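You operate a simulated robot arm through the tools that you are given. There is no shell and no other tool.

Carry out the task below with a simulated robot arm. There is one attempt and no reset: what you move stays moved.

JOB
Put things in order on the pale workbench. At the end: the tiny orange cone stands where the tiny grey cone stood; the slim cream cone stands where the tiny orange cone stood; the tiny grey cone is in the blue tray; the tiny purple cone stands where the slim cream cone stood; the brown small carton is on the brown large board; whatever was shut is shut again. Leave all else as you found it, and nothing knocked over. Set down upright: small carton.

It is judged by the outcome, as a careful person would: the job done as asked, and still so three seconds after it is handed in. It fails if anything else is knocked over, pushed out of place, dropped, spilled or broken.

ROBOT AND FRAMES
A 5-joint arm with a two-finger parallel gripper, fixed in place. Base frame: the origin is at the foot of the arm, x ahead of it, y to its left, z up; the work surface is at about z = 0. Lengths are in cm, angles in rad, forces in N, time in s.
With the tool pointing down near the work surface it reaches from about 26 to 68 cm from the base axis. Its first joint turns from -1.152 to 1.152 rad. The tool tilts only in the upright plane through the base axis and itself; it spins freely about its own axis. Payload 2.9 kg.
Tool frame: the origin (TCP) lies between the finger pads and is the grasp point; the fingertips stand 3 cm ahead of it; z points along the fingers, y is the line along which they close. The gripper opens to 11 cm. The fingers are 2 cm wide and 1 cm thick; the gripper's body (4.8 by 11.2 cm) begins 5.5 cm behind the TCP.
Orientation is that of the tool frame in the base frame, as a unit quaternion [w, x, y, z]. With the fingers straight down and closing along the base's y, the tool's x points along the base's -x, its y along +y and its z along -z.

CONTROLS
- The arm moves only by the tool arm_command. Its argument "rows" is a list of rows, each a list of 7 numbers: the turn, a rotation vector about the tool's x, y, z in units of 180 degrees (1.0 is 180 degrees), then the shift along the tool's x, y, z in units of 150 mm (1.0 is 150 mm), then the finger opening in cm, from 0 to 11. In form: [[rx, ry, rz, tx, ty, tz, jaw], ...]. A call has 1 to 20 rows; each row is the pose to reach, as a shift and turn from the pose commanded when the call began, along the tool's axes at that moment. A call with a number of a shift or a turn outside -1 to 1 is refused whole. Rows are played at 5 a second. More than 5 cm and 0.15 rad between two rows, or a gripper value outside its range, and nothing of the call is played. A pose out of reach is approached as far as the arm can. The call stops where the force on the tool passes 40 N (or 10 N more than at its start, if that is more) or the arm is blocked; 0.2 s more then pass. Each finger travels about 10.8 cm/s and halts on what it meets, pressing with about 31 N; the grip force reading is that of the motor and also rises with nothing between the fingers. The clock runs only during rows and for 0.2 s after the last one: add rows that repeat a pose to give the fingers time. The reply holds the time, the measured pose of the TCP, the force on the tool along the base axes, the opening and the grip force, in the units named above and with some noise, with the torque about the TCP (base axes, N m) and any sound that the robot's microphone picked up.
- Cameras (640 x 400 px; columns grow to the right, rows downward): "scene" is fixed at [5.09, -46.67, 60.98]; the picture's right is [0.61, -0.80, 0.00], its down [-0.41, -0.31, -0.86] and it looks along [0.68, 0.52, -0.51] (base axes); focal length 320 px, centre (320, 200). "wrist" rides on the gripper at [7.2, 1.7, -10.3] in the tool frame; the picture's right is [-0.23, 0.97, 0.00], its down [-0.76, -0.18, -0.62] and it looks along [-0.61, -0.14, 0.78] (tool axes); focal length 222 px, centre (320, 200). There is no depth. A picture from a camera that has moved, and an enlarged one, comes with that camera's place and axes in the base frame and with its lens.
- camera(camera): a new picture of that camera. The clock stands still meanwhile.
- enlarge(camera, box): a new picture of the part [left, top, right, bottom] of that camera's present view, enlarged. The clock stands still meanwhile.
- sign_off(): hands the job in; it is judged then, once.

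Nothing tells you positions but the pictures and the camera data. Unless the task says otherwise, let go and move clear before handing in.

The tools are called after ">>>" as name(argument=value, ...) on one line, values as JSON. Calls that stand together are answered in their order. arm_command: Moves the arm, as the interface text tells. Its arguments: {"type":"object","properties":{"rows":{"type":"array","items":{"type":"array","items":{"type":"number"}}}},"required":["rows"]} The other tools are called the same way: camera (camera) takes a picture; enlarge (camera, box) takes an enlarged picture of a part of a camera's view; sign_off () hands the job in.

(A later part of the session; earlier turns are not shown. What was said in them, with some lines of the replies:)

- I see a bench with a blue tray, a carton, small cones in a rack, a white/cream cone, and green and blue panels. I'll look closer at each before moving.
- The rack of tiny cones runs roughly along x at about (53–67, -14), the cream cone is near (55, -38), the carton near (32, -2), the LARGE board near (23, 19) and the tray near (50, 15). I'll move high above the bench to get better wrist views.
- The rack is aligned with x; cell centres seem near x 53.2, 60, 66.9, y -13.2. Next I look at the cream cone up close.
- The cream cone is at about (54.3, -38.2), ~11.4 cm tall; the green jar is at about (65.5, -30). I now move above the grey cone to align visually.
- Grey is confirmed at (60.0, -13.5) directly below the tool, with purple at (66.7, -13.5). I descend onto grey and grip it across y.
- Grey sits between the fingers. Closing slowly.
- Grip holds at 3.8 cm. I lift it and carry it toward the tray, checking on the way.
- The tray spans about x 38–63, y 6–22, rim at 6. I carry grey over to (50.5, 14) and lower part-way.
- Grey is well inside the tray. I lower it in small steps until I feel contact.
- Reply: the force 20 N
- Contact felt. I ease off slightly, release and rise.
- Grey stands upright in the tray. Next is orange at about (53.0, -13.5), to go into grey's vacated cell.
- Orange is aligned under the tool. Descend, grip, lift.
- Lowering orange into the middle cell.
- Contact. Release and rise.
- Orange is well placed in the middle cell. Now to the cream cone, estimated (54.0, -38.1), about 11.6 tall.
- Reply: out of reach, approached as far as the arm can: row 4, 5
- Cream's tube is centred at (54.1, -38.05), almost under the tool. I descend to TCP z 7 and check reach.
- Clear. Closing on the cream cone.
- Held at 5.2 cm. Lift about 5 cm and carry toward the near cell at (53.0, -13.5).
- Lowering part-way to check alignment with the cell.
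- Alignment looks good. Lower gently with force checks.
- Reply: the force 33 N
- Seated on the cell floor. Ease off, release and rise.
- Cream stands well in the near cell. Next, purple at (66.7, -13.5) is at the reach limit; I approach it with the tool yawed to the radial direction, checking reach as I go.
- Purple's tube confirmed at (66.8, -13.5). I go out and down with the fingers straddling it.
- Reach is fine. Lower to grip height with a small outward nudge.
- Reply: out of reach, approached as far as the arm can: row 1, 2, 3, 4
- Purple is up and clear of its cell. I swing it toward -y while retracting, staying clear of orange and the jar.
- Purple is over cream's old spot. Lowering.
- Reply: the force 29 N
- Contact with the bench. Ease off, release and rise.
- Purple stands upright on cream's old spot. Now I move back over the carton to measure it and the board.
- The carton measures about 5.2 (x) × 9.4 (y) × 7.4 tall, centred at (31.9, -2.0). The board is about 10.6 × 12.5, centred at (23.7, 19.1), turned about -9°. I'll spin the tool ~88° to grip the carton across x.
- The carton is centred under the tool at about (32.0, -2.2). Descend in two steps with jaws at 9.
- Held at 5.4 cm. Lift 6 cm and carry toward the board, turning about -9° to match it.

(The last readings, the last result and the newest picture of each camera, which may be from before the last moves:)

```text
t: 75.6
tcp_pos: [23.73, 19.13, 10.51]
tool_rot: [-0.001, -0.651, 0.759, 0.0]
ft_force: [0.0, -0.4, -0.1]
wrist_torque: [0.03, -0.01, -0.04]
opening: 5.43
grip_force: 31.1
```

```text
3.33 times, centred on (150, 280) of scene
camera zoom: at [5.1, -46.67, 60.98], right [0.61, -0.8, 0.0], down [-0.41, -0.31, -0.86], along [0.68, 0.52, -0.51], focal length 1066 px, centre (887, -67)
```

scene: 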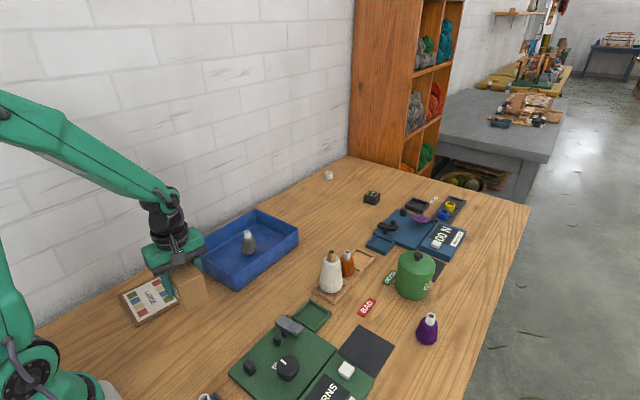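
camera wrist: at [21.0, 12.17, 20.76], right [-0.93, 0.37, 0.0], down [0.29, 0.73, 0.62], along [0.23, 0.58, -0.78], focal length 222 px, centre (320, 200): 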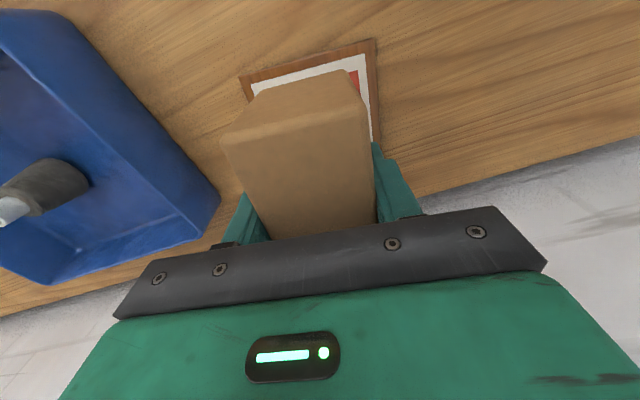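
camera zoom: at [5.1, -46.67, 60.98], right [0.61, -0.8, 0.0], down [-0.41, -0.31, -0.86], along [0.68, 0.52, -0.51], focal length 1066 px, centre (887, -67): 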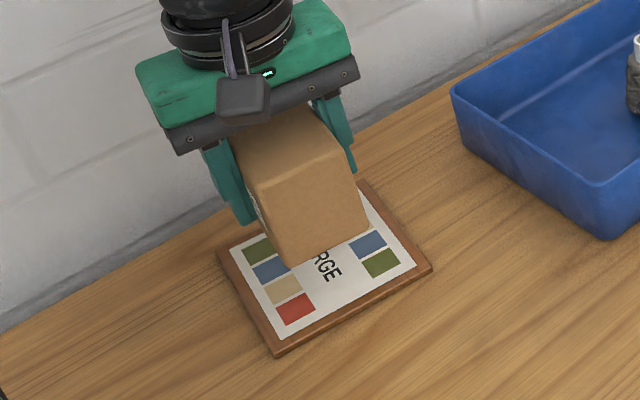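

Aligned over the board. I nudge slightly further along it and lower.

>>> arm_command(rows=[[0, 0, 0, -0.025, 0, 0.08, 3.5], [0, 0, 0, -0.025, 0, 0.18, 3.5], [0, 0, 0, -0.025, 0, 0.26, 3.5], [0, 0, 0, -0.025, 0, 0.3, 3.5], [0, 0, 0, -0.025, 0, 0.3, 3.5]])

>>> enlarge(camera="scene", box=[80, 220, 220, 340])

>>> camera(camera="wrist")

```text
t: 76.8
tcp_pos: [23.72, 19.52, 6.0]
tool_rot: [0.001, -0.651, 0.759, 0.0]
ft_force: [0.0, 0.3, -0.3]
wrist_torque: [-0.02, 0.01, -0.01]
opening: 5.39
grip_force: 30.8
```

```text
3.33 times, centred on (150, 280) of scene
camera zoom: at [5.09, -46.67, 60.98], right [0.61, -0.8, 0.0], down [-0.41, -0.31, -0.86], along [0.68, 0.52, -0.51], focal length 1066 px, centre (887, -67)
```

zoom: 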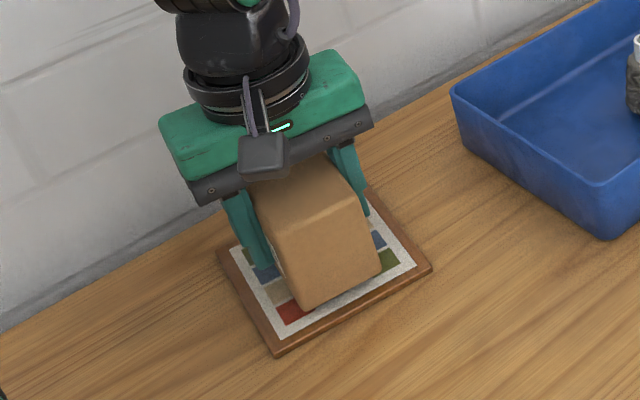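

```text
taken
camera wrist: at [21.03, 12.57, 16.24], right [-0.93, 0.37, 0.0], down [0.29, 0.73, 0.62], along [0.23, 0.58, -0.78], focal length 222 px, centre (320, 200)
```

wrist: 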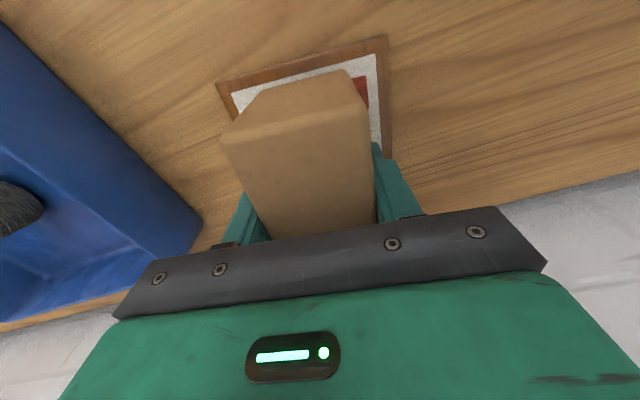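

>>> arm_command(rows=[[0, 0, 0, 0, 0, 0.007, 3.5], [0, 0, 0, 0, 0, 0.014, 3.5], [0, 0, 0, 0, 0, 0.014, 3.5]])

>>> arm_command(rows=[[0, 0, 0, 0, 0, 0.006, 3.5], [0, 0, 0, 0, 0, 0.012, 3.5], [0, 0, 0, 0, 0, 0.012, 3.5]])

>>> arm_command(rows=[[0, 0, 0, 0, 0, 0.005, 3.5], [0, 0, 0, 0, 0, 0.01, 3.5], [0, 0, 0, 0, 0, 0.01, 3.5]])

```text
t: 77.6
tcp_pos: [23.78, 19.63, 5.86]
tool_rot: [0.0, -0.651, 0.76, 0.001]
ft_force: [-0.6, 0.6, -0.5]
wrist_torque: [0.04, 0.0, 0.01]
opening: 5.44
grip_force: 31.2
```

```text
t: 78.4
tcp_pos: [23.8, 19.65, 5.63]
tool_rot: [-0.001, -0.65, 0.76, 0.0]
ft_force: [0.4, -0.2, -0.6]
wrist_torque: [0.05, -0.02, -0.02]
opening: 5.41
grip_force: 31.1
```

```text
t: 79.2
tcp_pos: [23.87, 19.44, 5.56]
tool_rot: [0.0, -0.651, 0.759, -0.001]
ft_force: [-0.2, 0.3, 0.5]
wrist_torque: [0.01, 0.02, 0.02]
opening: 5.41
grip_force: 31.4
```

>>> arm_command(rows=[[0, 0, 0, 0, 0, 0.005, 3.5], [0, 0, 0, 0, 0, 0.01, 3.5], [0, 0, 0, 0, 0, 0.01, 3.5]])

>>> arm_command(rows=[[0, 0, 0, 0, 0, 0.004, 3.5], [0, 0, 0, 0, 0, 0.008, 3.5], [0, 0, 0, 0, 0, 0.008, 3.5]])

```text
t: 80.0
tcp_pos: [23.73, 19.57, 5.39]
tool_rot: [0.0, -0.65, 0.76, 0.0]
ft_force: [-0.4, 0.1, -1.4]
wrist_torque: [0.01, 0.0, 0.0]
opening: 5.44
grip_force: 31.0
```

```text
t: 80.8
tcp_pos: [23.66, 19.52, 5.19]
tool_rot: [-0.001, -0.65, 0.76, 0.0]
ft_force: [0.9, -0.1, -1.4]
wrist_torque: [-0.01, 0.0, 0.0]
opening: 5.44
grip_force: 30.9
```

>>> arm_command(rows=[[0, 0, 0, 0, 0, 0.005, 3.5], [0, 0, 0, 0, 0, 0.01, 3.5], [0, 0, 0, 0, 0, 0.01, 3.5]])

>>> enlarge(camera="scene", box=[110, 255, 200, 335])

```text
t: 81.6
tcp_pos: [23.76, 19.53, 5.18]
tool_rot: [0.001, -0.651, 0.759, -0.001]
ft_force: [-3.1, -3.6, 25.5]
wrist_torque: [-0.36, 0.22, -0.01]
opening: 5.42
grip_force: 31.3
```

```text
5.00 times, centred on (155, 295) of scene
camera zoom: at [5.09, -46.67, 60.97], right [0.61, -0.8, 0.0], down [-0.41, -0.31, -0.86], along [0.68, 0.52, -0.51], focal length 1598 px, centre (1145, -275)
```

zoom: 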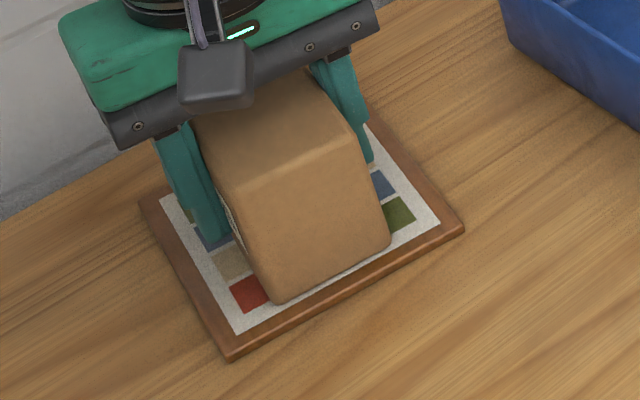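

Contact with the board, carton fully over it. Ease off, release and rise.

>>> arm_command(rows=[[0, 0, 0, 0, 0, -0.008, 3.5], [0, 0, 0, 0, 0, -0.008, 3.5], [0, 0, 0, 0, 0, -0.008, 5.7], [0, 0, 0, 0, 0, -0.008, 6.5], [0, 0, 0, 0, 0, -0.008, 7.5], [0, 0, 0, 0, 0, -0.008, 8], [0, 0, 0, 0, 0, -0.1, 8], [0, 0, 0, 0, 0, -0.35, 8], [0, 0, 0, 0, 0, -0.65, 8], [0, 0, 0, 0, 0, -0.95, 8], [0, 0, 0, 0, 0, -0.95, 8]])

>>> camera(camera="wrist")

>>> camera(camera="scene")

>>> enlarge(camera="scene", box=[100, 240, 200, 335])

```text
t: 84.0
tcp_pos: [23.79, 19.79, 19.29]
tool_rot: [0.0, -0.651, 0.759, 0.0]
ft_force: [0.5, -0.3, 1.3]
wrist_torque: [0.01, 0.01, 0.0]
opening: 8.0
grip_force: 0.1
```

```text
taken
camera wrist: at [21.01, 12.76, 29.54], right [-0.93, 0.37, 0.0], down [0.29, 0.73, 0.62], along [0.23, 0.58, -0.78], focal length 222 px, centre (320, 200)
```

wrist: 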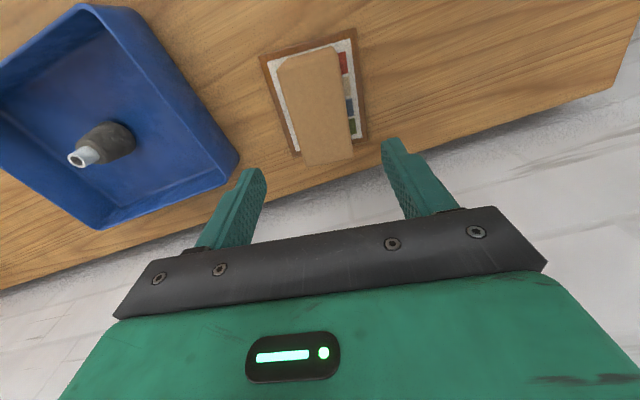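

```text
taken
```

scene: 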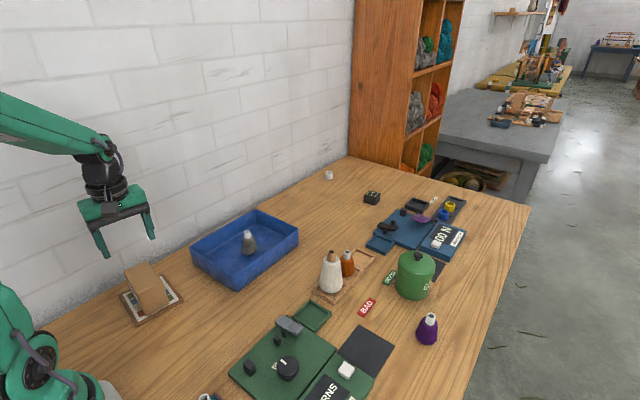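

```text
4.21 times, centred on (150, 288) of scene
camera zoom: at [5.09, -46.67, 60.98], right [0.61, -0.8, 0.0], down [-0.41, -0.31, -0.86], along [0.68, 0.52, -0.51], focal length 1346 px, centre (1036, -168)
```

zoom: 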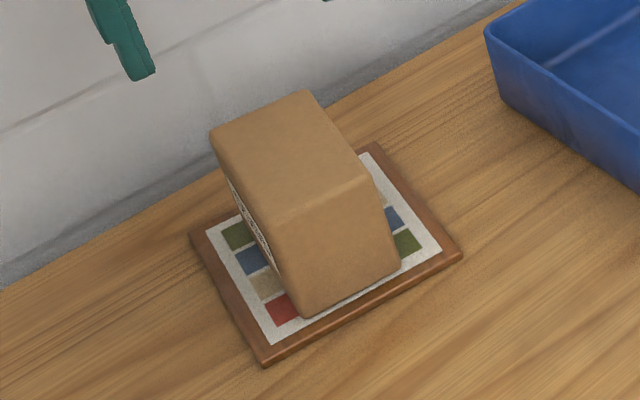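

The carton stands on the board with margin all around. A final close check of the rack and purple before handing in.

>>> enlarge(camera="scene", box=[290, 215, 470, 355])

>>> enlarge(camera="scene", box=[180, 290, 400, 400])

```text
2.86 times, centred on (380, 285) of scene
camera zoom: at [5.09, -46.67, 60.98], right [0.61, -0.8, 0.0], down [-0.41, -0.31, -0.86], along [0.68, 0.52, -0.51], focal length 913 px, centre (149, -43)
```

zoom: 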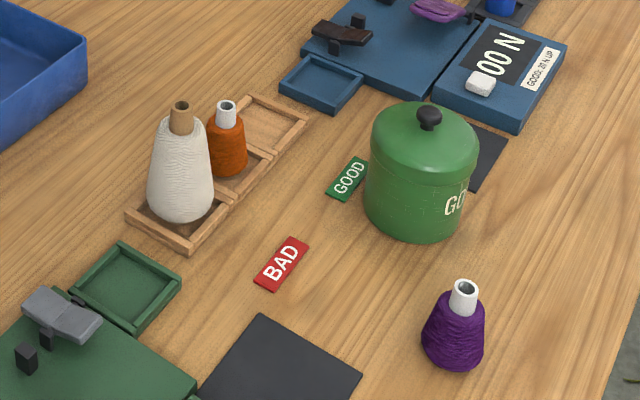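

```text
2.91 times, centred on (290, 345) of scene
camera zoom: at [5.09, -46.67, 60.98], right [0.61, -0.8, 0.0], down [-0.41, -0.31, -0.86], along [0.68, 0.52, -0.51], focal length 930 px, centre (407, -222)
```

zoom: 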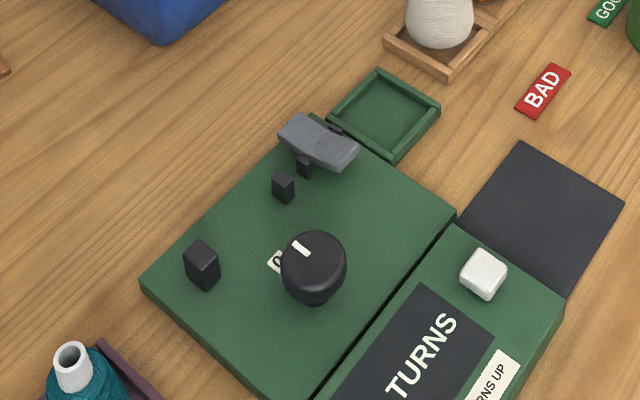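

Everything is in place: cream is in the near cell, orange in the middle cell, purple on cream's old spot, grey in the tray and the carton upright on the board. The jar was never opened and nothing else has moved, so I'm handing in.

>>> sign_off()

```text
The job is handed in.
```

The job is handed in, and in the last pictures everything was where you asked and standing upright:

- **Orange cone:** it stands in the middle rack cell, where the grey cone stood.
- **Cream cone:** it stands in the near rack cell, where the orange cone stood.
- **Grey cone:** it stands in the blue tray.
- **Purple cone:** it stands on the bench where the cream cone was, within about 1–2 mm by my measurements.
- **Carton:** the "ODDS" carton stands upright on the brown "LARGE" board, about 1 to 2 cm in from the near and far edges.

I never opened anything, including the green jar, so there was nothing to shut again. Nothing else looked moved or knocked over in the last pictures. The gripper is open and clear of the carton.
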